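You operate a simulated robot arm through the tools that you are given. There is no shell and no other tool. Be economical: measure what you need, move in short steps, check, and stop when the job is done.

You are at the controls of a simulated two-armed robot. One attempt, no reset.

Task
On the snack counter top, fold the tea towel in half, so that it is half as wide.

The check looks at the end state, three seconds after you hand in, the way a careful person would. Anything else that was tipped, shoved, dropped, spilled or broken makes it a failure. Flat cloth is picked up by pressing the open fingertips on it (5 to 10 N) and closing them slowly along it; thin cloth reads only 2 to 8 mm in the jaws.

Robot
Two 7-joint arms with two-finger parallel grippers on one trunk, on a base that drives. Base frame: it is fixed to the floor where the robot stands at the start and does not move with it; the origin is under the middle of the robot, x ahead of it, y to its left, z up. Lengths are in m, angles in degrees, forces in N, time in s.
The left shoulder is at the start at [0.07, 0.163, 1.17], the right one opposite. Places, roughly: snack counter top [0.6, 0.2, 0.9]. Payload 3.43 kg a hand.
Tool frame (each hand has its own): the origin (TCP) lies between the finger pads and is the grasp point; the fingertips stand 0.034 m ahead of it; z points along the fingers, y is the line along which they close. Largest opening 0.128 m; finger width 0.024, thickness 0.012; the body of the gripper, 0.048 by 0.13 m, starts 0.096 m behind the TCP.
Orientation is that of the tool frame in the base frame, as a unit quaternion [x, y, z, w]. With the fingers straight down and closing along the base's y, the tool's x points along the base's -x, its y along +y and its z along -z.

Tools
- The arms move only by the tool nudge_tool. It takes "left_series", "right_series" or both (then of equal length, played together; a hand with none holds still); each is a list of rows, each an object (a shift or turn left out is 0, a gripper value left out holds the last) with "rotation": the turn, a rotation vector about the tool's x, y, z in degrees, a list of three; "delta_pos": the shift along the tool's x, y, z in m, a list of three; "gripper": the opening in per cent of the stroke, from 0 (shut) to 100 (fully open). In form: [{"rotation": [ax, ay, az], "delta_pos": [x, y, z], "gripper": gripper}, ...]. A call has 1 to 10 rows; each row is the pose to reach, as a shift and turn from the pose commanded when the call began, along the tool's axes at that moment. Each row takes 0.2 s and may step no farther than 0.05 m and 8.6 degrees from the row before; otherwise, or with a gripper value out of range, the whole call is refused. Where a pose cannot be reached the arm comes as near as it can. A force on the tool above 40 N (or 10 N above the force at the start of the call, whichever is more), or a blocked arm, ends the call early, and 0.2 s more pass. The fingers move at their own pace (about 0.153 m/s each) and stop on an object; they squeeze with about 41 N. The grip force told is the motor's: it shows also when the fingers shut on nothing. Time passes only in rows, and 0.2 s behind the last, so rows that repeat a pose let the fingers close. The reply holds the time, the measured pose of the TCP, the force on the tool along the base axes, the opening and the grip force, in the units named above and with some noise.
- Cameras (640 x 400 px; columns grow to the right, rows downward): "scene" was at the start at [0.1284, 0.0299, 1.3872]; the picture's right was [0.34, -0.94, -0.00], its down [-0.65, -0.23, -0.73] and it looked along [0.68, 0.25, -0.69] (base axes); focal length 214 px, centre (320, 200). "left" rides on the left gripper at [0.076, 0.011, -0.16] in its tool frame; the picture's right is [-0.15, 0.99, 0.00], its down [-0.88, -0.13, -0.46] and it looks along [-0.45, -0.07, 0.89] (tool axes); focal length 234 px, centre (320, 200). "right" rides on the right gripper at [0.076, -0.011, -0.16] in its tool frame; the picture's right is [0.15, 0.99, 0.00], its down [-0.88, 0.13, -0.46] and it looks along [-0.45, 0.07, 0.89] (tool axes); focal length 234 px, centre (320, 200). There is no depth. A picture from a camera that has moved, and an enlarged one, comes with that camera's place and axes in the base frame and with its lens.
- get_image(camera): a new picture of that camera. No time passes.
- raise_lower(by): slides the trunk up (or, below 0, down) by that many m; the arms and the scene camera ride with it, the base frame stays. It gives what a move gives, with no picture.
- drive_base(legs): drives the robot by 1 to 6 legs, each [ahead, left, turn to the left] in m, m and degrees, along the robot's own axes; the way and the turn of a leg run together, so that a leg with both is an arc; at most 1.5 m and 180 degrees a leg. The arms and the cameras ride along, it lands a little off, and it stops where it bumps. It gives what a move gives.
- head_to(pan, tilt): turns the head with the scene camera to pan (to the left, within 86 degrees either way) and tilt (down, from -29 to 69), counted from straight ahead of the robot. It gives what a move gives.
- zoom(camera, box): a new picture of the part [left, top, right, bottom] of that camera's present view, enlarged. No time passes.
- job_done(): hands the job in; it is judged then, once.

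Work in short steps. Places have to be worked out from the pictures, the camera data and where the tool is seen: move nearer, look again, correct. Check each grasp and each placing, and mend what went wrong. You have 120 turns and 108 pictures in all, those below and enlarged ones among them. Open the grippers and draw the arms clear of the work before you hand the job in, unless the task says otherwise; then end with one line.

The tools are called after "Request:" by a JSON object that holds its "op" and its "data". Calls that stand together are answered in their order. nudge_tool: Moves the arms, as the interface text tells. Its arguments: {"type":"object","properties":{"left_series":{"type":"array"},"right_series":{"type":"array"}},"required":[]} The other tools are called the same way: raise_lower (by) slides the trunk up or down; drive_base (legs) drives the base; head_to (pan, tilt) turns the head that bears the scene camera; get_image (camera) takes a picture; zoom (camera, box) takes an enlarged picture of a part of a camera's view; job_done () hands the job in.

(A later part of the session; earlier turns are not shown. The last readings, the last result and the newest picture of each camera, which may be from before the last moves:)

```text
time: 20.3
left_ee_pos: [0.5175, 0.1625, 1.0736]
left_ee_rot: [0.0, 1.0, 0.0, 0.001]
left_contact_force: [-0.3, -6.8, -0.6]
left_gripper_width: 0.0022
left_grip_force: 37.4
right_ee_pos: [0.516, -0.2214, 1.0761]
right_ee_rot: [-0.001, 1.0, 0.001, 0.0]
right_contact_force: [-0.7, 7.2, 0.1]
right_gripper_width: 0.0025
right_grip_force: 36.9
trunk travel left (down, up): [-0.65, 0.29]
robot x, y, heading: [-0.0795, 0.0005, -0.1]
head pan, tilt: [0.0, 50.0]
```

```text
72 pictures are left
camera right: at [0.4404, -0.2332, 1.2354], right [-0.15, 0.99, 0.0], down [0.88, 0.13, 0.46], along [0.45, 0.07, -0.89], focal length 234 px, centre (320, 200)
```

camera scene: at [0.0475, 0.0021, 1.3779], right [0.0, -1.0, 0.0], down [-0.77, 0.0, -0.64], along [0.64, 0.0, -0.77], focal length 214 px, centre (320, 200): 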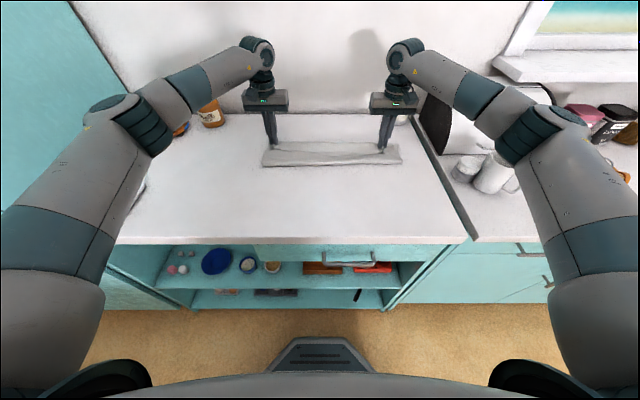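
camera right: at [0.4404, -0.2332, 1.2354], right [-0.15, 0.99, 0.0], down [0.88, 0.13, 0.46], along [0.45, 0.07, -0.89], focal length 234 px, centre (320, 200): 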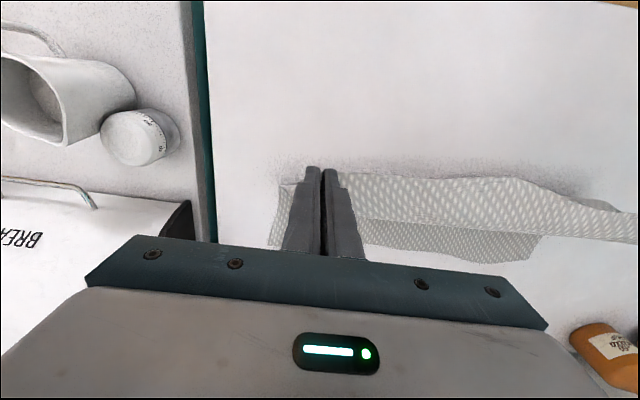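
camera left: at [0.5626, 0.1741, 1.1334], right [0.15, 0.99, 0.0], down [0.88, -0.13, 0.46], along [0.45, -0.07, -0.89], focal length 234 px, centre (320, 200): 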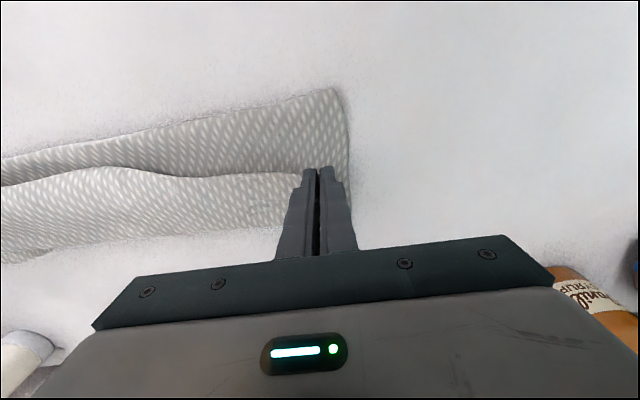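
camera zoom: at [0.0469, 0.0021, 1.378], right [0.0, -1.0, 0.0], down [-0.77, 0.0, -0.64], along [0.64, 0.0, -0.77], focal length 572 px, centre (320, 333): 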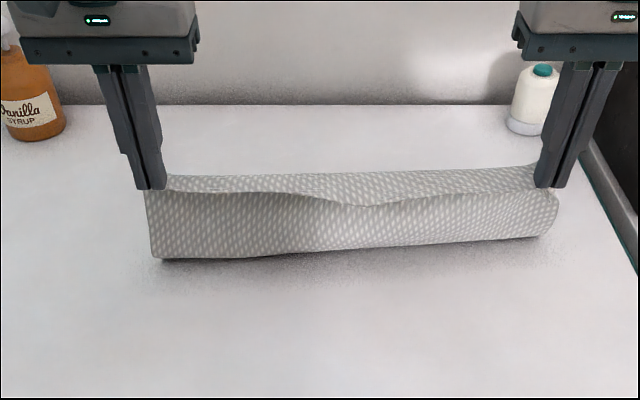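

The flap hangs taut but the lift-off line is skewed, about 0.55 on the left and 0.59 on the right. I'll bring the edge farther back and lower so the half lies flat again and the skew relaxes, with the hands 5 mm closer together.

Request:
{"op": "nudge_tool", "data": {"left_series": [{"delta_pos": [0.02, -0.002, 0.005]}, {"delta_pos": [0.04, -0.003, 0.015]}, {"delta_pos": [0.06, -0.003, 0.03]}, {"delta_pos": [0.075, -0.003, 0.045]}, {"delta_pos": [0.085, -0.003, 0.06]}], "right_series": [{"delta_pos": [0.02, 0.002, 0.005]}, {"delta_pos": [0.04, 0.003, 0.015]}, {"delta_pos": [0.06, 0.003, 0.03]}, {"delta_pos": [0.075, 0.003, 0.045]}, {"delta_pos": [0.09, 0.003, 0.06]}]}}

Request:
{"op": "zoom", "data": {"camera": "scene", "box": [200, 80, 440, 220]}}

Request:
{"op": "get_image", "data": {"camera": "right"}}

Request:
{"op": "get_image", "data": {"camera": "left"}}

```text
time: 21.5
left_ee_pos: [0.431, 0.1592, 1.0124]
left_ee_rot: [-0.001, 1.0, 0.0, -0.001]
left_contact_force: [-0.3, -2.2, 0.3]
left_gripper_width: 0.0021
left_grip_force: 36.6
right_ee_pos: [0.4274, -0.2182, 1.0148]
right_ee_rot: [0.0, 1.0, 0.0, 0.0]
right_contact_force: [-0.2, 2.1, 1.0]
right_gripper_width: 0.0024
right_grip_force: 36.8
trunk travel left (down, up): [-0.65, 0.29]
robot x, y, heading: [-0.0796, -0.0004, 0.0]
head pan, tilt: [0.0, 50.0]
```

```text
2.67 times, centred on (320, 150) of scene
camera zoom: at [0.0479, 0.0019, 1.3779], right [0.0, -1.0, 0.0], down [-0.77, 0.0, -0.64], along [0.64, 0.0, -0.77], focal length 572 px, centre (320, 333)
```

zoom: 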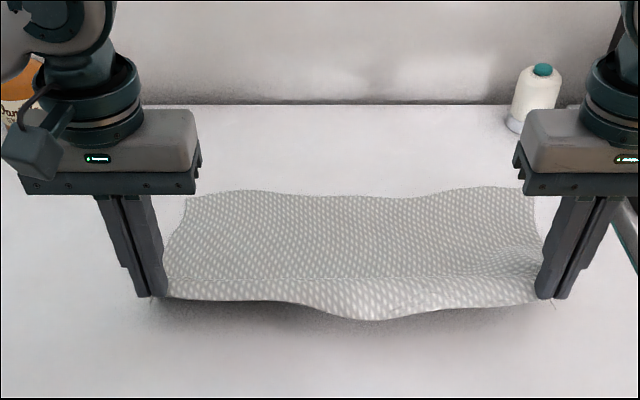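

```text
70 pictures are left
camera right: at [0.3527, -0.2304, 1.1738], right [-0.15, 0.99, 0.0], down [0.88, 0.13, 0.46], along [0.45, 0.07, -0.89], focal length 234 px, centre (320, 200)
```

right: 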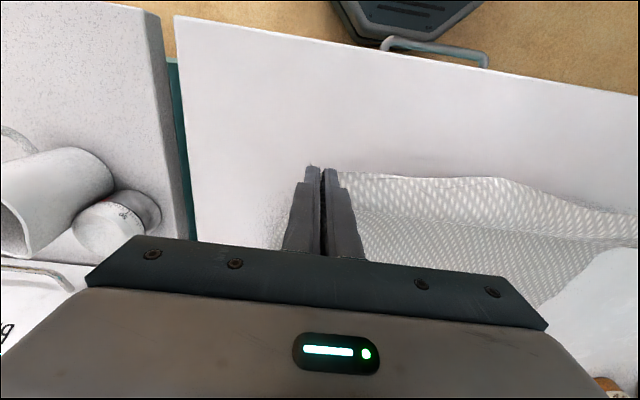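

```text
69 pictures are left
camera left: at [0.3577, 0.1706, 1.1736], right [0.15, 0.99, 0.0], down [0.88, -0.13, 0.46], along [0.45, -0.07, -0.89], focal length 234 px, centre (320, 200)
```

left: 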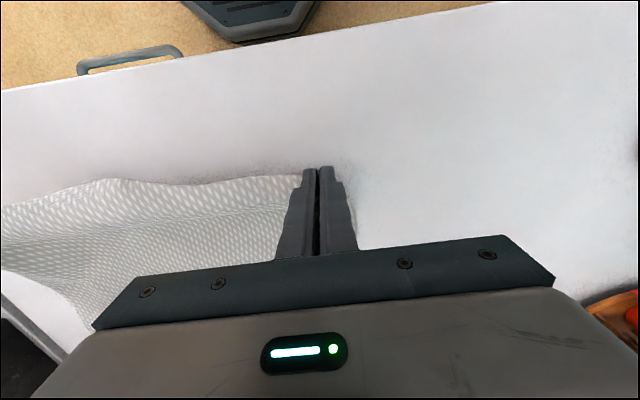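

The towel is opened back out with the edge held right at its rim. The far edge is now at about 0.668 on the left and 0.69 on the right. I'll fold again on a tighter arc, radius about 0.135 about x ≈ 0.53 and 0.55, stopping at 120° to look.

Request:
{"op": "nudge_tool", "data": {"left_series": [{"delta_pos": [-0.009, 0, -0.022]}, {"delta_pos": [-0.026, 0, -0.044]}, {"delta_pos": [-0.05, 0, -0.057]}, {"delta_pos": [-0.073, -0.001, -0.065]}, {"delta_pos": [-0.097, -0.002, -0.067]}, {"delta_pos": [-0.12, -0.003, -0.065]}, {"delta_pos": [-0.143, -0.004, -0.058]}, {"delta_pos": [-0.164, -0.004, -0.048]}], "right_series": [{"delta_pos": [-0.03, -0.001, -0.022]}, {"delta_pos": [-0.052, -0.002, -0.044]}, {"delta_pos": [-0.076, -0.003, -0.057]}, {"delta_pos": [-0.099, -0.004, -0.065]}, {"delta_pos": [-0.123, -0.005, -0.067]}, {"delta_pos": [-0.146, -0.006, -0.065]}, {"delta_pos": [-0.169, -0.006, -0.058]}, {"delta_pos": [-0.19, -0.006, -0.048]}]}}

Request:
{"op": "zoom", "data": {"camera": "scene", "box": [200, 80, 440, 220]}}

Request:
{"op": "get_image", "data": {"camera": "right"}}

Request:
{"op": "get_image", "data": {"camera": "left"}}

```text
time: 23.3
left_ee_pos: [0.5975, 0.1551, 1.0597]
left_ee_rot: [-0.001, 1.0, 0.001, 0.0]
left_contact_force: [0.4, -3.2, -0.3]
left_gripper_width: 0.0023
left_grip_force: 36.2
right_ee_pos: [0.6194, -0.2261, 1.0611]
right_ee_rot: [0.0, 1.0, 0.001, -0.001]
right_contact_force: [-0.6, 3.2, -0.5]
right_gripper_width: 0.0022
right_grip_force: 36.9
trunk travel left (down, up): [-0.65, 0.29]
robot x, y, heading: [-0.0815, 0.0028, -0.1]
head pan, tilt: [0.0, 50.0]
```

```text
2.67 times, centred on (320, 150) of scene
camera zoom: at [0.0493, 0.002, 1.3777], right [0.0, -1.0, 0.0], down [-0.77, 0.0, -0.64], along [0.64, 0.0, -0.77], focal length 572 px, centre (320, 333)
```

zoom: 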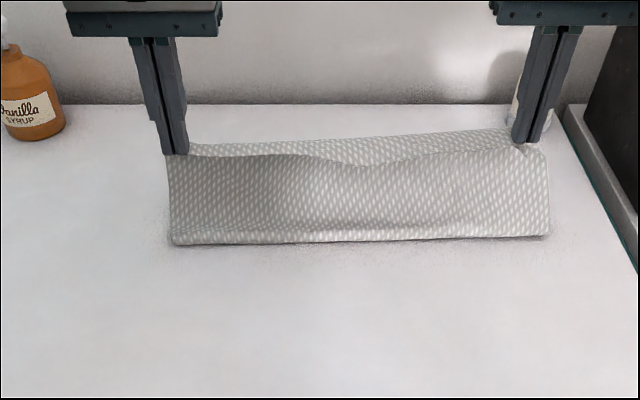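

```text
67 pictures are left
camera right: at [0.5441, -0.2368, 1.2201], right [-0.15, 0.99, 0.0], down [0.88, 0.13, 0.45], along [0.45, 0.07, -0.89], focal length 234 px, centre (320, 200)
```

right: 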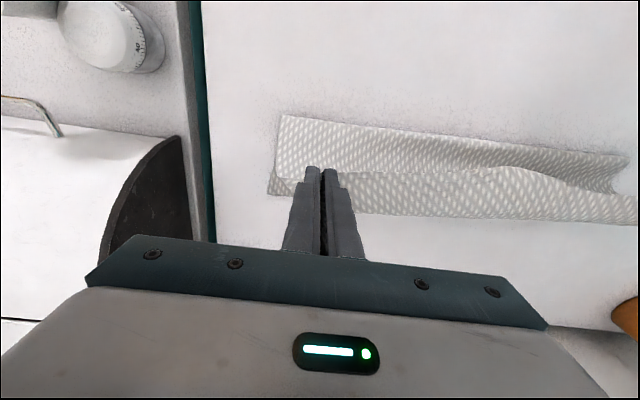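

```text
66 pictures are left
camera left: at [0.5228, 0.1656, 1.2212], right [0.15, 0.99, 0.0], down [0.88, -0.13, 0.45], along [0.45, -0.07, -0.89], focal length 234 px, centre (320, 200)
```

left: 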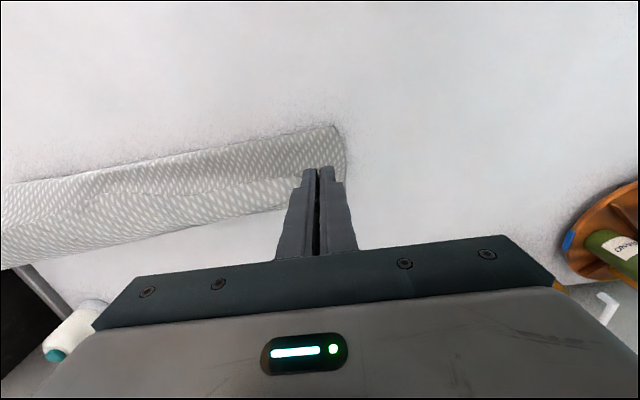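

The crease is even now, about x 0.58–0.595, with the lower far edge around 0.68–0.70. I'll lower until the grip is about 2.5 cm above the far edge with a bit more side tension, then open quickly so the rim can flop forward.

Request:
{"op": "nudge_tool", "data": {"left_series": [{"delta_pos": [-0.015, 0.001, 0.015]}, {"delta_pos": [-0.03, 0.002, 0.033]}, {"delta_pos": [-0.045, 0.003, 0.053]}, {"delta_pos": [-0.06, 0.003, 0.075]}, {"delta_pos": [-0.073, 0.003, 0.088]}, {"delta_pos": [-0.073, 0.003, 0.088], "gripper": 30}, {"delta_pos": [-0.073, 0.003, 0.088], "gripper": 30}, {"delta_pos": [-0.073, 0.003, 0.06]}, {"delta_pos": [-0.073, 0.003, 0.02]}], "right_series": [{"delta_pos": [-0.015, -0.001, 0.015]}, {"delta_pos": [-0.03, -0.003, 0.033]}, {"delta_pos": [-0.045, -0.004, 0.053]}, {"delta_pos": [-0.06, -0.004, 0.075]}, {"delta_pos": [-0.07, -0.004, 0.089]}, {"delta_pos": [-0.07, -0.004, 0.089], "gripper": 30}, {"delta_pos": [-0.07, -0.004, 0.089], "gripper": 30}, {"delta_pos": [-0.07, -0.004, 0.06]}, {"delta_pos": [-0.07, -0.004, 0.02]}]}}

Request:
{"op": "zoom", "data": {"camera": "scene", "box": [220, 100, 440, 220]}}

Request:
{"op": "get_image", "data": {"camera": "right"}}

Request:
{"op": "get_image", "data": {"camera": "left"}}

```text
time: 25.3
left_ee_pos: [0.6679, 0.1588, 1.0385]
left_ee_rot: [-0.001, 1.0, 0.0, 0.001]
left_contact_force: [-0.5, -0.2, -0.2]
left_gripper_width: 0.0383
left_grip_force: 0.0
right_ee_pos: [0.6866, -0.2282, 1.043]
right_ee_rot: [0.001, 1.0, 0.0, -0.001]
right_contact_force: [-0.1, 0.1, 0.1]
right_gripper_width: 0.0385
right_grip_force: 0.0
trunk travel left (down, up): [-0.65, 0.29]
robot x, y, heading: [-0.0807, -0.0003, 0.3]
head pan, tilt: [0.0, 50.0]
```

```text
2.91 times, centred on (330, 160) of scene
camera zoom: at [0.046, 0.0022, 1.3779], right [0.0, -1.0, 0.0], down [-0.77, 0.0, -0.64], along [0.64, 0.0, -0.77], focal length 624 px, centre (291, 316)
```

zoom: 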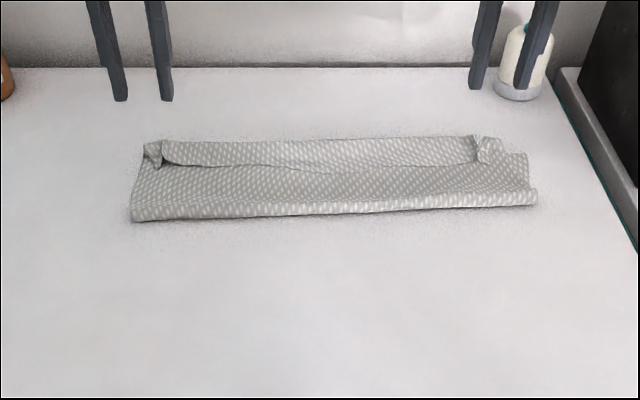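

```text
64 pictures are left
camera right: at [0.6113, -0.2393, 1.2019], right [-0.15, 0.99, 0.0], down [0.88, 0.13, 0.46], along [0.45, 0.07, -0.89], focal length 234 px, centre (320, 200)
```

right: 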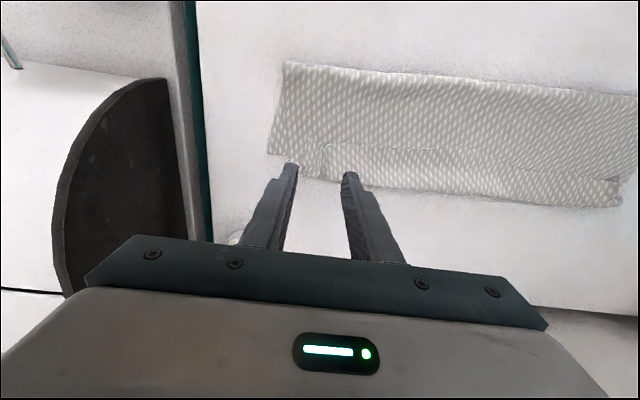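

```text
63 pictures are left
camera left: at [0.5934, 0.1703, 1.201], right [0.15, 0.99, 0.0], down [0.88, -0.13, 0.46], along [0.45, -0.07, -0.89], focal length 234 px, centre (320, 200)
```

left: 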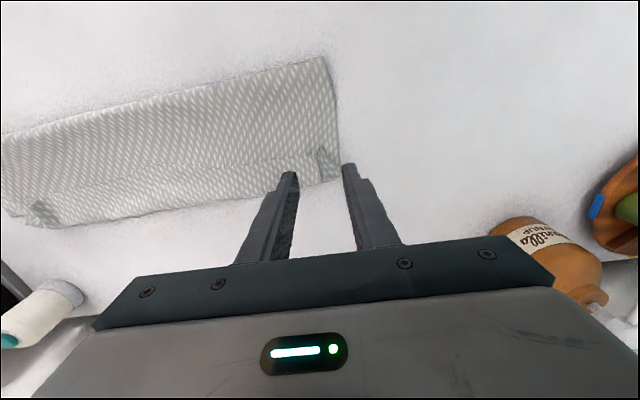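

Much better: the crease is straight and only a strip of about 3.5 cm is curled back. But the crease sits 2–4 cm too far forward. I'll re-pinch the free edge with a shallow bite at about (0.662, 0.157) and (0.674, −0.226), open the flap again, and fold it on a low path that rolls the crease only to half width.

Request:
{"op": "nudge_tool", "data": {"left_series": [{"delta_pos": [0.006, -0.002, 0.03]}, {"delta_pos": [0.006, -0.002, 0.065]}, {"delta_pos": [0.006, -0.002, 0.085]}, {"delta_pos": [0.006, -0.002, 0.0895]}, {"delta_pos": [0.006, -0.002, 0.0895]}], "right_series": [{"delta_pos": [0.0125, 0.002, 0.03]}, {"delta_pos": [0.0125, 0.002, 0.065]}, {"delta_pos": [0.0125, 0.002, 0.085]}, {"delta_pos": [0.0125, 0.002, 0.094]}, {"delta_pos": [0.0125, 0.002, 0.094]}]}}

Request:
{"op": "zoom", "data": {"camera": "left", "box": [160, 20, 480, 220]}}

Request:
{"op": "zoom", "data": {"camera": "right", "box": [160, 20, 480, 220]}}

```text
time: 26.5
left_ee_pos: [0.6644, 0.1568, 0.95]
left_ee_rot: [0.0, 1.0, 0.0, -0.001]
left_contact_force: [-0.7, 0.0, 0.1]
left_gripper_width: 0.0385
left_grip_force: 0.0
right_ee_pos: [0.675, -0.2278, 0.9476]
right_ee_rot: [0.0, 1.0, 0.0, 0.0]
right_contact_force: [-0.2, -0.1, 0.7]
right_gripper_width: 0.0386
right_grip_force: 0.1
trunk travel left (down, up): [-0.65, 0.29]
robot x, y, heading: [-0.0789, -0.0004, -0.3]
head pan, tilt: [0.0, 50.0]
```

```text
2.00 times, centred on (320, 120) of left
camera zoom: at [0.5894, 0.1674, 1.1112], right [0.15, 0.99, 0.0], down [0.88, -0.13, 0.46], along [0.45, -0.07, -0.89], focal length 468 px, centre (320, 360)
```

zoom: 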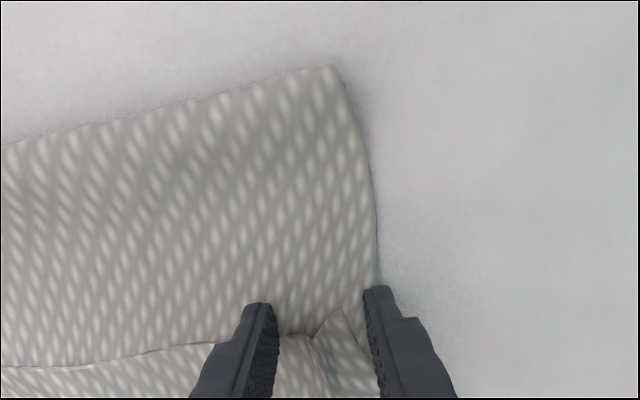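

```text
2.00 times, centred on (320, 120) of right
camera zoom: at [0.6, -0.238, 1.1069], right [-0.15, 0.99, 0.0], down [0.88, 0.13, 0.46], along [0.45, 0.07, -0.89], focal length 468 px, centre (320, 360)
```

zoom: 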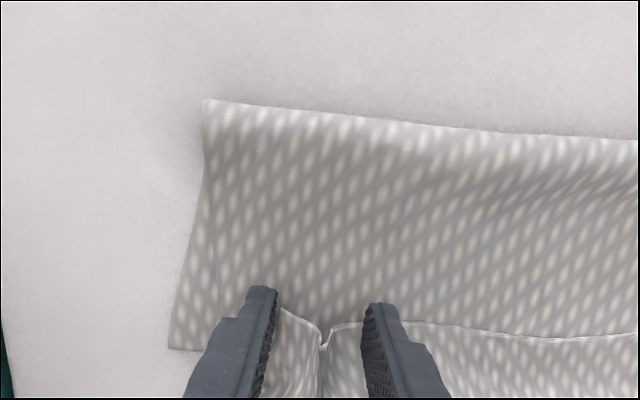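

The edge lies about 1.5 cm inside the finger's near face, so the bite is about 9 mm, as intended. Closing slowly and test-lifting.

Request:
{"op": "nudge_tool", "data": {"left_series": [{"delta_pos": [0, 0, 0.002], "gripper": 24}, {"delta_pos": [0, 0, 0.002], "gripper": 19}, {"delta_pos": [0, 0, 0.002], "gripper": 14}, {"delta_pos": [0, 0, 0.002], "gripper": 9}, {"delta_pos": [0, 0, 0.002], "gripper": 5}, {"delta_pos": [0, 0, 0.002], "gripper": 2}, {"delta_pos": [0, 0, 0.002], "gripper": 0}, {"delta_pos": [0, 0, 0.002], "gripper": 0}, {"delta_pos": [0, 0, -0.012]}, {"delta_pos": [0, 0, -0.03]}], "right_series": [{"delta_pos": [0, 0, 0.001], "gripper": 24}, {"delta_pos": [0, 0, 0.001], "gripper": 19}, {"delta_pos": [0, 0, 0.001], "gripper": 14}, {"delta_pos": [0, 0, 0.001], "gripper": 9}, {"delta_pos": [0, 0, 0.001], "gripper": 5}, {"delta_pos": [0, 0, 0.001], "gripper": 2}, {"delta_pos": [0, 0, 0.001], "gripper": 0}, {"delta_pos": [0, 0, 0.001], "gripper": 0}, {"delta_pos": [0, 0, -0.012]}, {"delta_pos": [0, 0, -0.03]}]}}

Request:
{"op": "get_image", "data": {"camera": "left"}}

Request:
{"op": "get_image", "data": {"camera": "right"}}

Request:
{"op": "zoom", "data": {"camera": "scene", "box": [220, 100, 440, 220]}}

```text
time: 28.7
left_ee_pos: [0.6638, 0.1568, 0.9801]
left_ee_rot: [-0.001, 1.0, -0.001, 0.0]
left_contact_force: [-0.3, -0.1, 0.0]
left_gripper_width: 0.0001
left_grip_force: 33.3
right_ee_pos: [0.674, -0.228, 0.9795]
right_ee_rot: [0.0, 1.0, 0.0, -0.001]
right_contact_force: [0.0, 0.6, -0.1]
right_gripper_width: 0.0023
right_grip_force: 37.3
trunk travel left (down, up): [-0.65, 0.29]
robot x, y, heading: [-0.083, -0.001, -0.0]
head pan, tilt: [0.0, 50.0]
```

```text
60 pictures are left
camera left: at [0.5886, 0.1674, 1.1424], right [0.15, 0.99, 0.0], down [0.88, -0.13, 0.46], along [0.45, -0.07, -0.89], focal length 234 px, centre (320, 200)
```

left: 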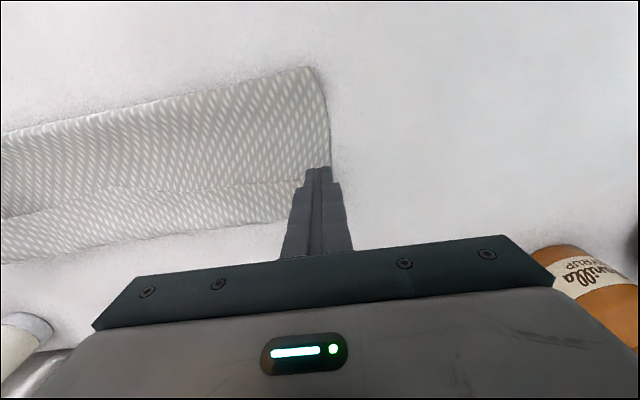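

```text
59 pictures are left
camera right: at [0.5982, -0.2387, 1.1378], right [-0.15, 0.99, 0.0], down [0.88, 0.13, 0.46], along [0.45, 0.07, -0.89], focal length 234 px, centre (320, 200)
```

right: 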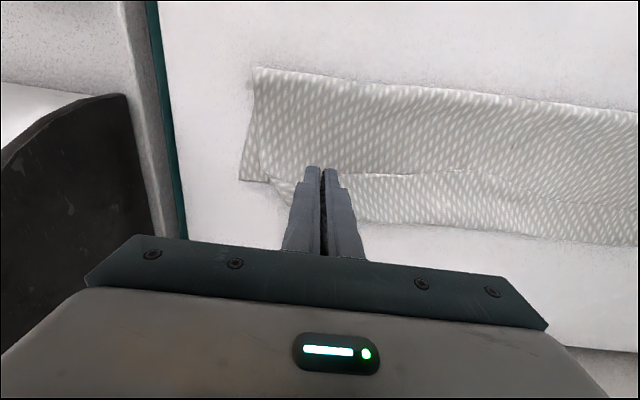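

```text
2.91 times, centred on (330, 160) of scene
camera zoom: at [0.0469, 0.0021, 1.3779], right [0.0, -1.0, 0.0], down [-0.77, 0.0, -0.64], along [0.64, 0.0, -0.77], focal length 624 px, centre (291, 316)
```

zoom: 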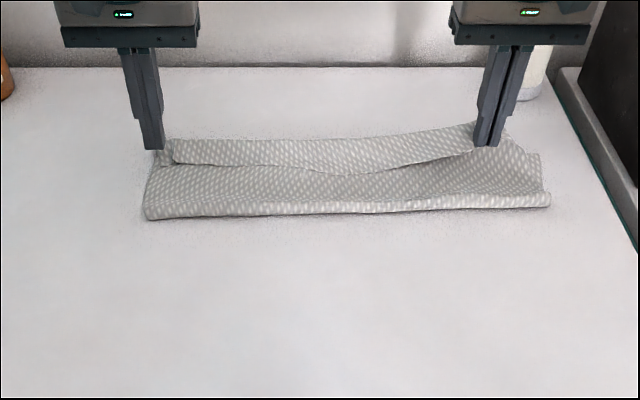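

Right is holding; left closed on nothing. I'll open the left hand, raise it a little and look again for its edge, keeping the right hand still.

Request:
{"op": "nudge_tool", "data": {"left_series": [{"delta_pos": [0, 0, -0.03], "gripper": 35}, {"delta_pos": [0, 0, -0.04], "gripper": 35}, {"delta_pos": [0, 0, -0.04], "gripper": 35}]}}

Request:
{"op": "zoom", "data": {"camera": "left", "box": [160, 50, 480, 250]}}

```text
time: 29.5
left_ee_pos: [0.6646, 0.1569, 1.0203]
left_ee_rot: [0.0, 1.0, -0.001, 0.0]
left_contact_force: [0.4, -0.7, 0.6]
left_gripper_width: 0.0447
left_grip_force: 0.1
right_ee_pos: [0.6746, -0.2283, 0.9781]
right_ee_rot: [0.0, 1.0, 0.001, 0.0]
right_contact_force: [-0.3, 0.0, 0.3]
right_gripper_width: 0.0024
right_grip_force: 37.1
trunk travel left (down, up): [-0.65, 0.29]
robot x, y, heading: [-0.0815, 0.0008, 0.0]
head pan, tilt: [0.0, 50.0]
```

```text
2.00 times, centred on (320, 150) of left
camera zoom: at [0.5897, 0.1679, 1.1807], right [0.15, 0.99, 0.0], down [0.88, -0.13, 0.46], along [0.45, -0.07, -0.89], focal length 468 px, centre (320, 300)
```

zoom: 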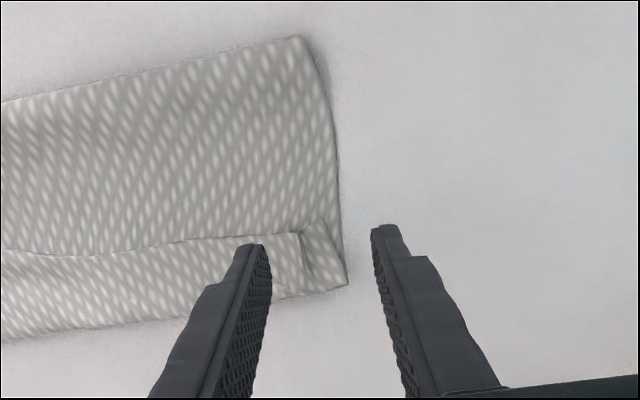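

The left pleat is now at about (0.677, 0.143). I'll go down there with a slightly deeper bite and light pressure.

Request:
{"op": "nudge_tool", "data": {"left_series": [{"delta_pos": [-0.012, -0.016, 0.02], "gripper": 30}, {"delta_pos": [-0.012, -0.016, 0.055]}, {"delta_pos": [-0.012, -0.016, 0.072]}, {"delta_pos": [-0.012, -0.016, 0.075]}, {"delta_pos": [-0.012, -0.016, 0.075]}]}}

Request:
{"op": "zoom", "data": {"camera": "left", "box": [160, 50, 480, 250]}}

```text
time: 30.7
left_ee_pos: [0.6761, 0.1408, 0.947]
left_ee_rot: [0.0, 1.0, -0.001, 0.001]
left_contact_force: [1.8, 2.1, 10.7]
left_gripper_width: 0.0378
left_grip_force: 0.2
right_ee_pos: [0.6739, -0.2272, 0.9778]
right_ee_rot: [0.0, 1.0, 0.0, 0.001]
right_contact_force: [-0.5, -0.4, 0.0]
right_gripper_width: 0.0027
right_grip_force: 37.2
trunk travel left (down, up): [-0.65, 0.29]
robot x, y, heading: [-0.0774, 0.0025, 0.3]
head pan, tilt: [0.0, 50.0]
```

```text
2.00 times, centred on (320, 150) of left
camera zoom: at [0.5998, 0.1517, 1.108], right [0.15, 0.99, 0.0], down [0.88, -0.13, 0.46], along [0.45, -0.07, -0.89], focal length 468 px, centre (320, 300)
```

zoom: 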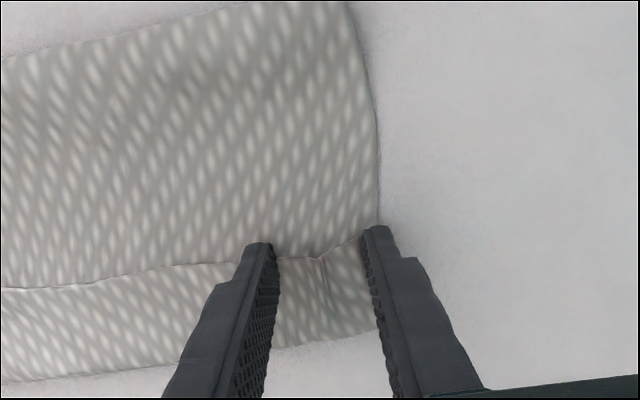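

The pleat is between the fingers with the edge in the bite, pressing at about 10 N. I'll ease off a hair, close slowly and lift to match the right hand.

Request:
{"op": "nudge_tool", "data": {"left_series": [{"delta_pos": [0, 0, -0.0008], "gripper": 24}, {"delta_pos": [0, 0, -0.0008], "gripper": 19}, {"delta_pos": [0, 0, -0.0008], "gripper": 14}, {"delta_pos": [0, 0, -0.0008], "gripper": 9}, {"delta_pos": [0, 0, -0.0008], "gripper": 5}, {"delta_pos": [0, 0, -0.0008], "gripper": 2}, {"delta_pos": [0, 0, -0.0008], "gripper": 0}, {"delta_pos": [0, 0, -0.0008], "gripper": 0}, {"delta_pos": [0, 0, -0.015]}, {"delta_pos": [0, 0, -0.031]}]}}

Request:
{"op": "get_image", "data": {"camera": "left"}}

Request:
{"op": "zoom", "data": {"camera": "scene", "box": [220, 100, 440, 220]}}

```text
time: 32.9
left_ee_pos: [0.6757, 0.1419, 0.9755]
left_ee_rot: [0.0, 1.0, 0.0, 0.0]
left_contact_force: [0.0, -6.1, 0.7]
left_gripper_width: 0.0034
left_grip_force: 37.5
right_ee_pos: [0.675, -0.2283, 0.9795]
right_ee_rot: [-0.001, 1.0, 0.0, 0.0]
right_contact_force: [0.3, 6.3, -0.2]
right_gripper_width: 0.0029
right_grip_force: 37.1
trunk travel left (down, up): [-0.65, 0.29]
robot x, y, heading: [-0.0806, 0.0015, 0.0]
head pan, tilt: [0.0, 50.0]
```

```text
55 pictures are left
camera left: at [0.5999, 0.1519, 1.1372], right [0.15, 0.99, 0.0], down [0.88, -0.13, 0.46], along [0.45, -0.07, -0.89], focal length 234 px, centre (320, 200)
```

left: 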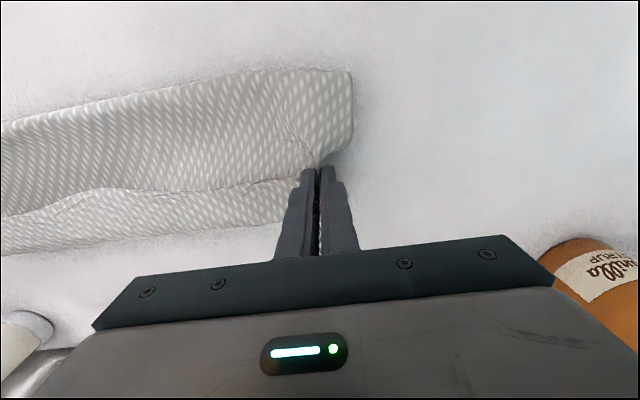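

```text
2.91 times, centred on (330, 160) of scene
camera zoom: at [0.0471, 0.0017, 1.3779], right [0.0, -1.0, 0.0], down [-0.77, 0.0, -0.64], along [0.64, 0.0, -0.77], focal length 624 px, centre (291, 316)
```

zoom: 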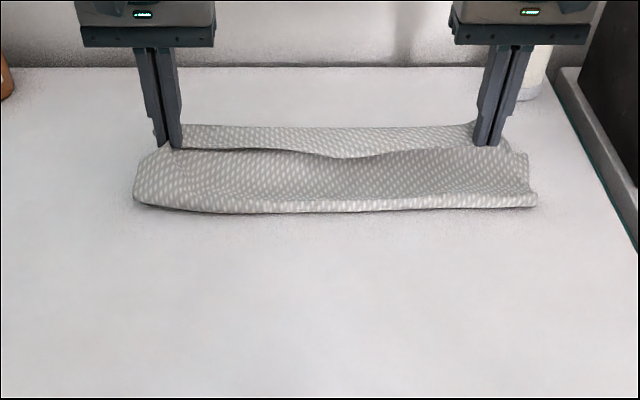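

The left jaw reads 3.4 mm and creases radiate into the layer below, so it caught the flap as well. I'll release the left hand and try again with less pressure.

Request:
{"op": "nudge_tool", "data": {"left_series": [{"delta_pos": [0, 0, 0.022]}, {"delta_pos": [0, 0, 0.022], "gripper": 15}, {"delta_pos": [0, 0, 0.022], "gripper": 35}, {"delta_pos": [0, 0, 0.0]}, {"delta_pos": [0, 0, -0.045]}, {"delta_pos": [0, 0, -0.045]}]}}

Request:
{"op": "zoom", "data": {"camera": "left", "box": [160, 50, 480, 250]}}

Request:
{"op": "zoom", "data": {"camera": "scene", "box": [250, 120, 420, 190]}}

```text
time: 34.3
left_ee_pos: [0.6756, 0.1415, 1.0209]
left_ee_rot: [0.001, 1.0, 0.0, -0.001]
left_contact_force: [0.1, 0.6, 0.4]
left_gripper_width: 0.0449
left_grip_force: 0.0
right_ee_pos: [0.6746, -0.2276, 0.9771]
right_ee_rot: [0.001, 1.0, 0.0, -0.001]
right_contact_force: [0.6, 0.3, -0.5]
right_gripper_width: 0.0025
right_grip_force: 37.6
trunk travel left (down, up): [-0.65, 0.29]
robot x, y, heading: [-0.078, 0.001, -0.2]
head pan, tilt: [0.0, 50.0]
```

```text
2.00 times, centred on (320, 150) of left
camera zoom: at [0.6003, 0.1521, 1.1832], right [0.15, 0.99, 0.0], down [0.88, -0.13, 0.45], along [0.45, -0.07, -0.89], focal length 468 px, centre (320, 300)
```

zoom: 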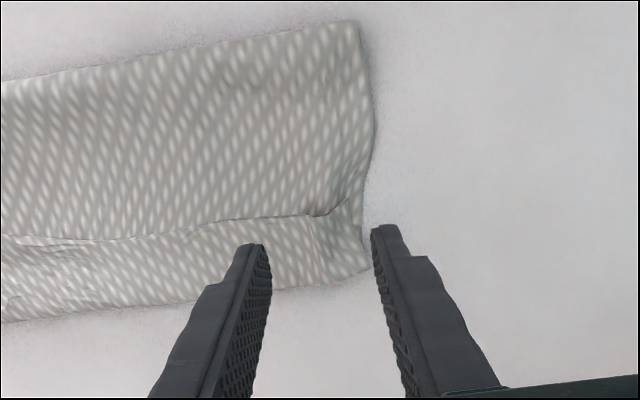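

```text
3.76 times, centred on (335, 155) of scene
camera zoom: at [0.0488, 0.0023, 1.3777], right [0.0, -1.0, 0.0], down [-0.77, 0.0, -0.64], along [0.64, 0.0, -0.77], focal length 807 px, centre (264, 369)
```

zoom: 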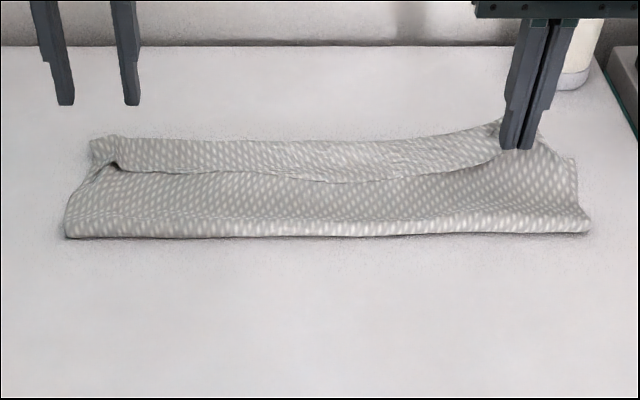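

The pleat stands up at about (0.6775, 0.138). I'll approach it from above with the tips about 4 mm off the table and close.

Request:
{"op": "nudge_tool", "data": {"left_series": [{"delta_pos": [-0.003, -0.001, 0.03], "gripper": 28}, {"delta_pos": [-0.003, -0.001, 0.06]}, {"delta_pos": [-0.003, -0.001, 0.0715]}, {"delta_pos": [-0.003, -0.001, 0.0715], "gripper": 18}, {"delta_pos": [-0.003, -0.001, 0.0715], "gripper": 12}, {"delta_pos": [-0.003, -0.001, 0.0715], "gripper": 6}, {"delta_pos": [-0.003, -0.001, 0.0715], "gripper": 2}, {"delta_pos": [-0.003, -0.001, 0.0715], "gripper": 0}, {"delta_pos": [-0.003, -0.001, 0.0715], "gripper": 0}, {"delta_pos": [-0.003, -0.001, 0.06]}]}}

Request:
{"op": "nudge_tool", "data": {"left_series": [{"delta_pos": [0, 0, -0.01]}, {"delta_pos": [0, 0, -0.02]}]}}

Request:
{"op": "get_image", "data": {"camera": "left"}}

Request:
{"op": "zoom", "data": {"camera": "scene", "box": [250, 120, 420, 190]}}

```text
time: 36.5
left_ee_pos: [0.6774, 0.1385, 0.9628]
left_ee_rot: [-0.001, 1.0, -0.001, 0.0]
left_contact_force: [0.1, 0.2, 0.0]
left_gripper_width: 0.0028
left_grip_force: 37.4
right_ee_pos: [0.6734, -0.2274, 0.977]
right_ee_rot: [-0.001, 1.0, 0.0, 0.0]
right_contact_force: [0.4, 0.3, 0.0]
right_gripper_width: 0.0022
right_grip_force: 36.5
trunk travel left (down, up): [-0.65, 0.29]
robot x, y, heading: [-0.0789, 0.0007, 0.1]
head pan, tilt: [0.0, 50.0]
```

```text
time: 37.1
left_ee_pos: [0.678, 0.1384, 0.9815]
left_ee_rot: [-0.001, 1.0, 0.0, -0.001]
left_contact_force: [0.0, -1.5, 0.4]
left_gripper_width: 0.0028
left_grip_force: 37.0
right_ee_pos: [0.6749, -0.2284, 0.978]
right_ee_rot: [0.0, 1.0, -0.001, 0.0]
right_contact_force: [0.0, 1.0, 0.5]
right_gripper_width: 0.0024
right_grip_force: 36.5
trunk travel left (down, up): [-0.65, 0.29]
robot x, y, heading: [-0.0853, -0.0021, -0.0]
head pan, tilt: [0.0, 50.0]
```

```text
51 pictures are left
camera left: at [0.6036, 0.1501, 1.1425], right [0.15, 0.99, 0.0], down [0.88, -0.13, 0.46], along [0.45, -0.07, -0.89], focal length 234 px, centre (320, 200)
```

left: 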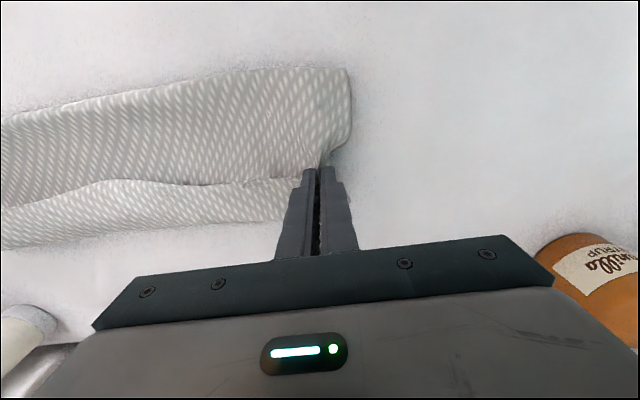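

```text
3.76 times, centred on (335, 155) of scene
camera zoom: at [0.0476, 0.0019, 1.3779], right [0.0, -1.0, 0.0], down [-0.77, 0.0, -0.64], along [0.64, 0.0, -0.77], focal length 807 px, centre (264, 369)
```

zoom: 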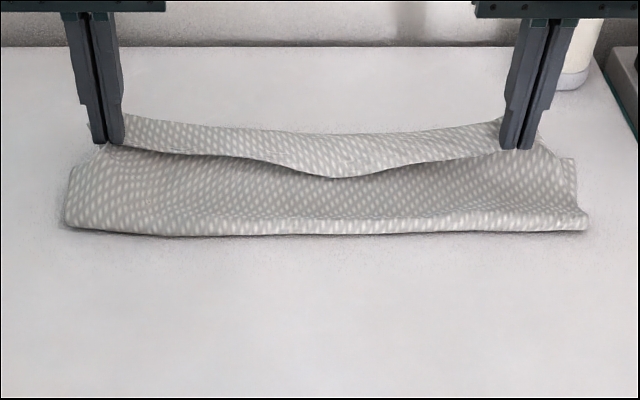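

It's unclear whether the left hand has a second layer. The bigger problem is that, folding away from me with fingers down, the gripped rim will always end up pointing backward. A cleaner way is to open the towel flat again and fold the far edge toward me, pitching the fingers forward so the rim turns over with the fold. First, unfold.

Request:
{"op": "nudge_tool", "data": {"left_series": [{"delta_pos": [0.02, 0, -0.03]}, {"delta_pos": [0.045, 0, -0.06]}, {"delta_pos": [0.075, 0, -0.085]}, {"delta_pos": [0.11, 0.002, -0.095]}, {"delta_pos": [0.145, 0.004, -0.095]}, {"delta_pos": [0.18, 0.006, -0.085]}, {"delta_pos": [0.21, 0.006, -0.065]}, {"delta_pos": [0.235, 0.006, -0.04]}, {"delta_pos": [0.255, 0.006, -0.015]}, {"delta_pos": [0.265, 0.006, 0.005]}], "right_series": [{"delta_pos": [0.02, 0, -0.03]}, {"delta_pos": [0.045, 0, -0.06]}, {"delta_pos": [0.075, 0, -0.085]}, {"delta_pos": [0.11, 0, -0.095]}, {"delta_pos": [0.145, 0, -0.095]}, {"delta_pos": [0.18, 0, -0.085]}, {"delta_pos": [0.21, 0, -0.065]}, {"delta_pos": [0.235, 0, -0.04]}, {"delta_pos": [0.255, 0, -0.015]}, {"delta_pos": [0.265, 0, 0.005]}]}}

Request:
{"op": "zoom", "data": {"camera": "scene", "box": [200, 100, 440, 250]}}

Request:
{"op": "get_image", "data": {"camera": "left"}}

```text
time: 39.3
left_ee_pos: [0.414, 0.1448, 0.9754]
left_ee_rot: [-0.001, 1.0, 0.0, 0.0]
left_contact_force: [0.5, -1.5, -0.4]
left_gripper_width: 0.0028
left_grip_force: 37.5
right_ee_pos: [0.4111, -0.2279, 0.9715]
right_ee_rot: [0.001, 1.0, 0.0, 0.0]
right_contact_force: [0.8, 2.4, -0.7]
right_gripper_width: 0.0023
right_grip_force: 37.2
trunk travel left (down, up): [-0.65, 0.29]
robot x, y, heading: [-0.0774, 0.0003, 0.3]
head pan, tilt: [0.0, 50.0]
```

```text
2.67 times, centred on (320, 175) of scene
camera zoom: at [0.0481, 0.002, 1.3779], right [0.0, -1.0, 0.0], down [-0.77, 0.0, -0.64], along [0.64, 0.0, -0.77], focal length 572 px, centre (320, 267)
```

zoom: 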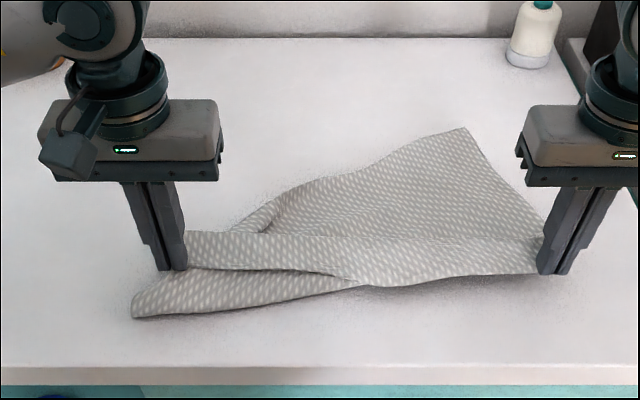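

```text
48 pictures are left
camera left: at [0.3386, 0.1557, 1.1369], right [0.15, 0.99, 0.0], down [0.88, -0.13, 0.46], along [0.45, -0.07, -0.89], focal length 234 px, centre (320, 200)
```

left: 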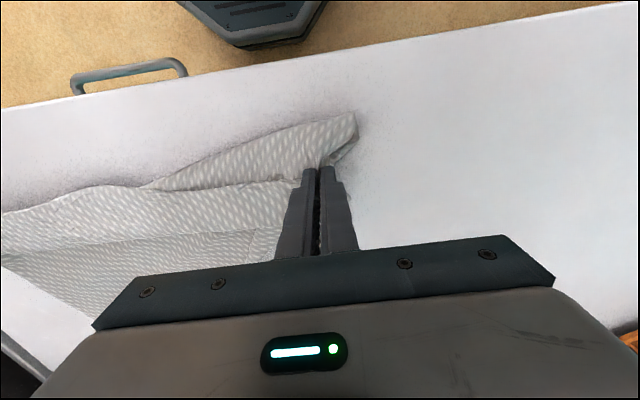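

As suspected, the left hand had more than one layer and dragged that end along. I'll set both down, release, and raise the arms to see the true layout.

Request:
{"op": "nudge_tool", "data": {"left_series": [{"delta_pos": [0, 0, 0.015]}, {"delta_pos": [0, 0, 0.025]}, {"delta_pos": [0, 0, 0.025], "gripper": 20}, {"delta_pos": [0, 0, 0.025], "gripper": 35}, {"delta_pos": [0, 0, 0.0]}, {"delta_pos": [0, 0, -0.045]}, {"delta_pos": [-0.02, 0.03, -0.08]}], "right_series": [{"delta_pos": [0, 0, 0.012]}, {"delta_pos": [0, 0, 0.022]}, {"delta_pos": [0, 0, 0.022], "gripper": 0}, {"delta_pos": [0, 0, 0.022]}, {"delta_pos": [0, 0, 0.022]}, {"delta_pos": [0, 0, 0.022]}, {"delta_pos": [0, 0, 0.022]}]}}

Request:
{"op": "zoom", "data": {"camera": "scene", "box": [200, 100, 440, 250]}}

Request:
{"op": "get_image", "data": {"camera": "left"}}

```text
refused: row 7 steps farther than a row can; nothing moved
```

```text
2.67 times, centred on (320, 175) of scene
camera zoom: at [0.0481, 0.002, 1.3779], right [0.0, -1.0, 0.0], down [-0.77, 0.0, -0.64], along [0.64, 0.0, -0.77], focal length 572 px, centre (320, 267)
```

zoom: 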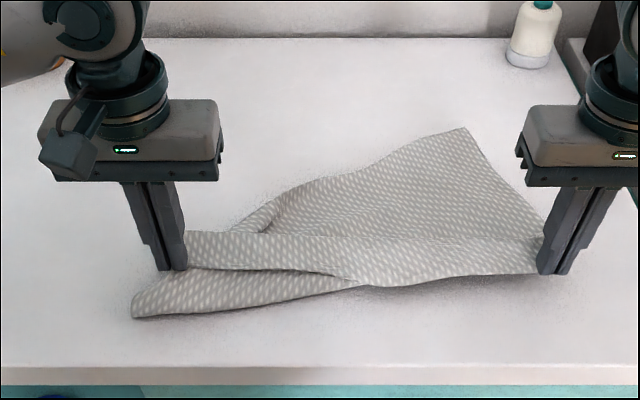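

```text
46 pictures are left
camera left: at [0.3386, 0.1557, 1.1369], right [0.15, 0.99, 0.0], down [0.88, -0.13, 0.46], along [0.45, -0.07, -0.89], focal length 234 px, centre (320, 200)
```

left: 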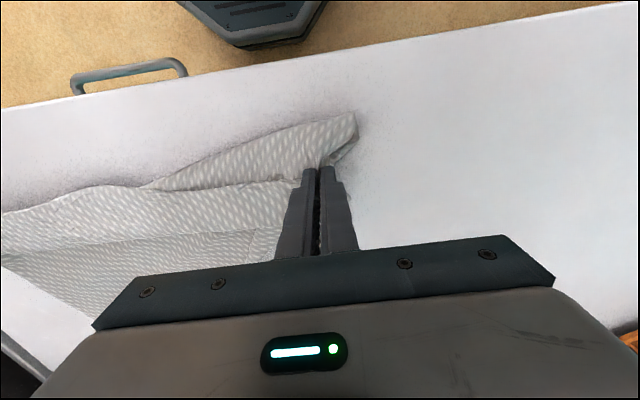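

That was refused because one step was too long. Repeating with shorter steps.

Request:
{"op": "nudge_tool", "data": {"left_series": [{"delta_pos": [0, 0, 0.015]}, {"delta_pos": [0, 0, 0.025]}, {"delta_pos": [0, 0, 0.025], "gripper": 20}, {"delta_pos": [0, 0, 0.025], "gripper": 35}, {"delta_pos": [0, 0, 0.0]}, {"delta_pos": [0, 0, -0.045]}, {"delta_pos": [-0.01, 0.01, -0.08]}, {"delta_pos": [-0.02, 0.03, -0.11]}], "right_series": [{"delta_pos": [0, 0, 0.012]}, {"delta_pos": [0, 0, 0.022]}, {"delta_pos": [0, 0, 0.022]}, {"delta_pos": [0, 0, 0.022]}, {"delta_pos": [0, 0, 0.022]}, {"delta_pos": [0, 0, 0.022]}, {"delta_pos": [0, 0, 0.022]}, {"delta_pos": [0, 0, 0.022]}]}}

```text
time: 41.1
left_ee_pos: [0.4306, 0.1766, 1.0865]
left_ee_rot: [0.0, 1.0, -0.001, 0.0]
left_contact_force: [-0.5, 0.7, 0.0]
left_gripper_width: 0.0449
left_grip_force: 0.1
right_ee_pos: [0.4099, -0.2268, 0.951]
right_ee_rot: [0.0, 1.0, 0.0, 0.0]
right_contact_force: [0.3, -0.2, 0.1]
right_gripper_width: 0.0024
right_grip_force: 37.0
trunk travel left (down, up): [-0.65, 0.29]
robot x, y, heading: [-0.0809, 0.0032, -0.2]
head pan, tilt: [0.0, 50.0]
```

Left is released and clear. Looking at the left end from both cameras.

Request:
{"op": "zoom", "data": {"camera": "scene", "box": [200, 110, 440, 250]}}

Request:
{"op": "get_image", "data": {"camera": "left"}}

```text
2.67 times, centred on (320, 180) of scene
camera zoom: at [0.0468, 0.0025, 1.3779], right [0.0, -1.0, 0.0], down [-0.77, 0.0, -0.64], along [0.64, 0.0, -0.77], focal length 572 px, centre (320, 253)
```

zoom: 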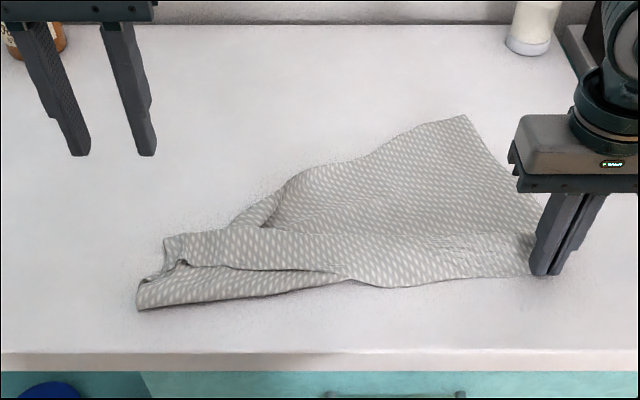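

```text
44 pictures are left
camera left: at [0.3568, 0.1872, 1.2488], right [0.15, 0.99, 0.0], down [0.88, -0.13, 0.46], along [0.45, -0.07, -0.89], focal length 234 px, centre (320, 200)
```

left: 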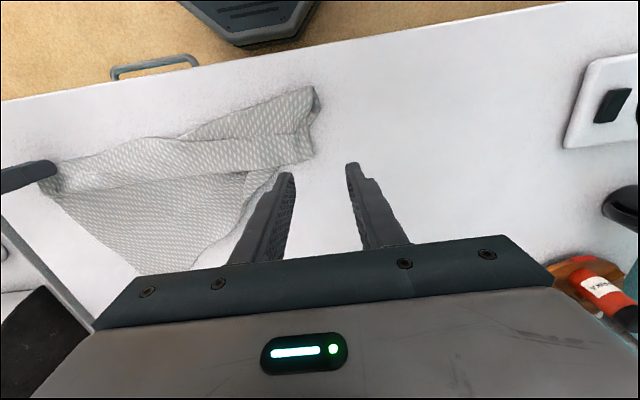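

An idea: pick the near edge up by both corners, lift until the towel hangs free, which undoes the tangle. Then lower it with the hanging edge landing nearest me, lay half going away, and bring the held edge back toward me; then the grip's orientation suits the fold. I need a clear view of the left corner to re-grip a single layer.

Request:
{"op": "zoom", "data": {"camera": "left", "box": [170, 70, 350, 190]}}

```text
3.33 times, centred on (260, 130) of left
camera zoom: at [0.3568, 0.1872, 1.2488], right [0.15, 0.99, 0.0], down [0.88, -0.13, 0.46], along [0.45, -0.07, -0.89], focal length 781 px, centre (520, 433)
```

zoom: 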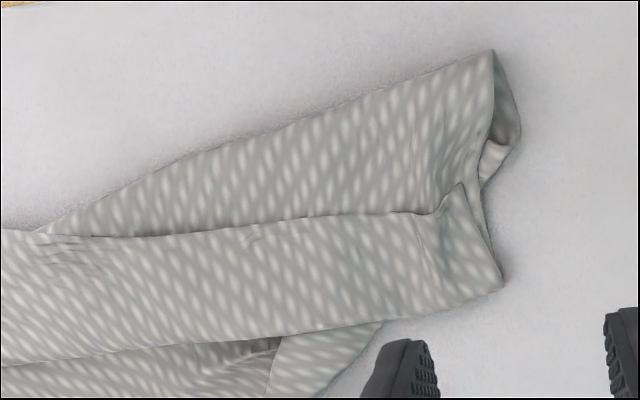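

The free edge's corner stands up at about (0.41, 0.15), with a pleat at (0.417, 0.144). I'll straddle that corner with the tips about 8 mm above the table, close, and check.

Request:
{"op": "nudge_tool", "data": {"left_series": [{"delta_pos": [0.007, -0.015, 0.03], "gripper": 28}, {"delta_pos": [0.013, -0.03, 0.07]}, {"delta_pos": [0.013, -0.03, 0.11]}, {"delta_pos": [0.013, -0.03, 0.132]}, {"delta_pos": [0.013, -0.03, 0.132], "gripper": 20}, {"delta_pos": [0.013, -0.03, 0.132], "gripper": 12}, {"delta_pos": [0.013, -0.03, 0.132], "gripper": 5}, {"delta_pos": [0.013, -0.03, 0.132], "gripper": 0}, {"delta_pos": [0.013, -0.03, 0.132], "gripper": 0}, {"delta_pos": [0.013, -0.03, 0.11]}]}}

Request:
{"op": "zoom", "data": {"camera": "left", "box": [160, 50, 480, 250]}}

```text
time: 43.3
left_ee_pos: [0.4205, 0.1461, 0.9759]
left_ee_rot: [0.0, 1.0, 0.0, 0.0]
left_contact_force: [0.4, -2.7, 0.2]
left_gripper_width: 0.0022
left_grip_force: 37.3
right_ee_pos: [0.4112, -0.2266, 0.9503]
right_ee_rot: [0.0, 1.0, 0.0, -0.001]
right_contact_force: [-0.1, 2.6, 0.1]
right_gripper_width: 0.0023
right_grip_force: 37.3
trunk travel left (down, up): [-0.65, 0.29]
robot x, y, heading: [-0.0815, -0.0034, 0.0]
head pan, tilt: [0.0, 50.0]
```

```text
2.00 times, centred on (320, 150) of left
camera zoom: at [0.3454, 0.1565, 1.1375], right [0.15, 0.99, 0.0], down [0.88, -0.13, 0.46], along [0.45, -0.07, -0.89], focal length 468 px, centre (320, 300)
```

zoom: 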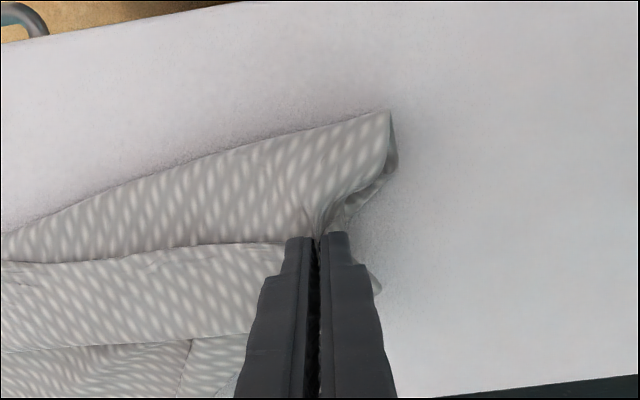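

The jaw reads 2.2 mm, a single pleat. I'll raise both hands together about 15 cm and see how it hangs.

Request:
{"op": "nudge_tool", "data": {"left_series": [{"delta_pos": [-0.005, 0, -0.02]}, {"delta_pos": [-0.01, 0, -0.04]}, {"delta_pos": [-0.015, 0, -0.06]}, {"delta_pos": [-0.02, 0, -0.08]}, {"delta_pos": [-0.025, 0, -0.1]}, {"delta_pos": [-0.03, 0, -0.12]}, {"delta_pos": [-0.035, 0, -0.14]}, {"delta_pos": [-0.04, 0, -0.16]}], "right_series": [{"delta_pos": [-0.007, 0, -0.025]}, {"delta_pos": [-0.014, 0, -0.05]}, {"delta_pos": [-0.021, 0, -0.075]}, {"delta_pos": [-0.028, 0, -0.1]}, {"delta_pos": [-0.035, 0, -0.125]}, {"delta_pos": [-0.042, 0, -0.15]}, {"delta_pos": [-0.046, 0, -0.17]}, {"delta_pos": [-0.05, 0, -0.185]}]}}

Request:
{"op": "get_image", "data": {"camera": "scene"}}

```text
time: 45.1
left_ee_pos: [0.4616, 0.1439, 1.1349]
left_ee_rot: [0.0, 1.0, 0.0, -0.001]
left_contact_force: [0.1, -0.8, -0.3]
left_gripper_width: 0.002
left_grip_force: 37.0
right_ee_pos: [0.4592, -0.2266, 1.1364]
right_ee_rot: [0.001, 1.0, 0.0, 0.0]
right_contact_force: [-0.3, 1.1, 0.1]
right_gripper_width: 0.0021
right_grip_force: 36.7
trunk travel left (down, up): [-0.65, 0.29]
robot x, y, heading: [-0.0812, 0.0021, 0.0]
head pan, tilt: [0.0, 50.0]
```

```text
41 pictures are left
camera scene: at [0.0474, 0.0019, 1.3778], right [0.0, -1.0, 0.0], down [-0.77, 0.0, -0.64], along [0.64, 0.0, -0.77], focal length 214 px, centre (320, 200)
```

scene: 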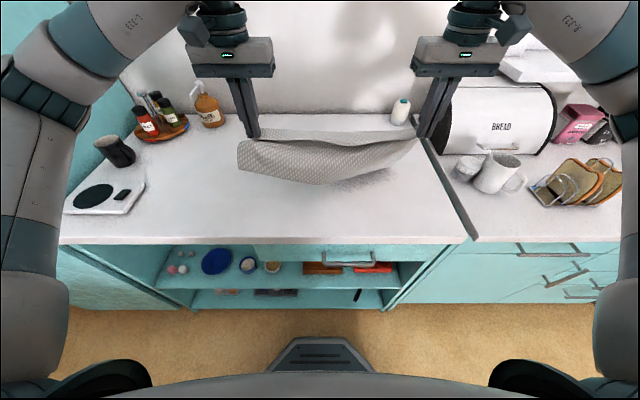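

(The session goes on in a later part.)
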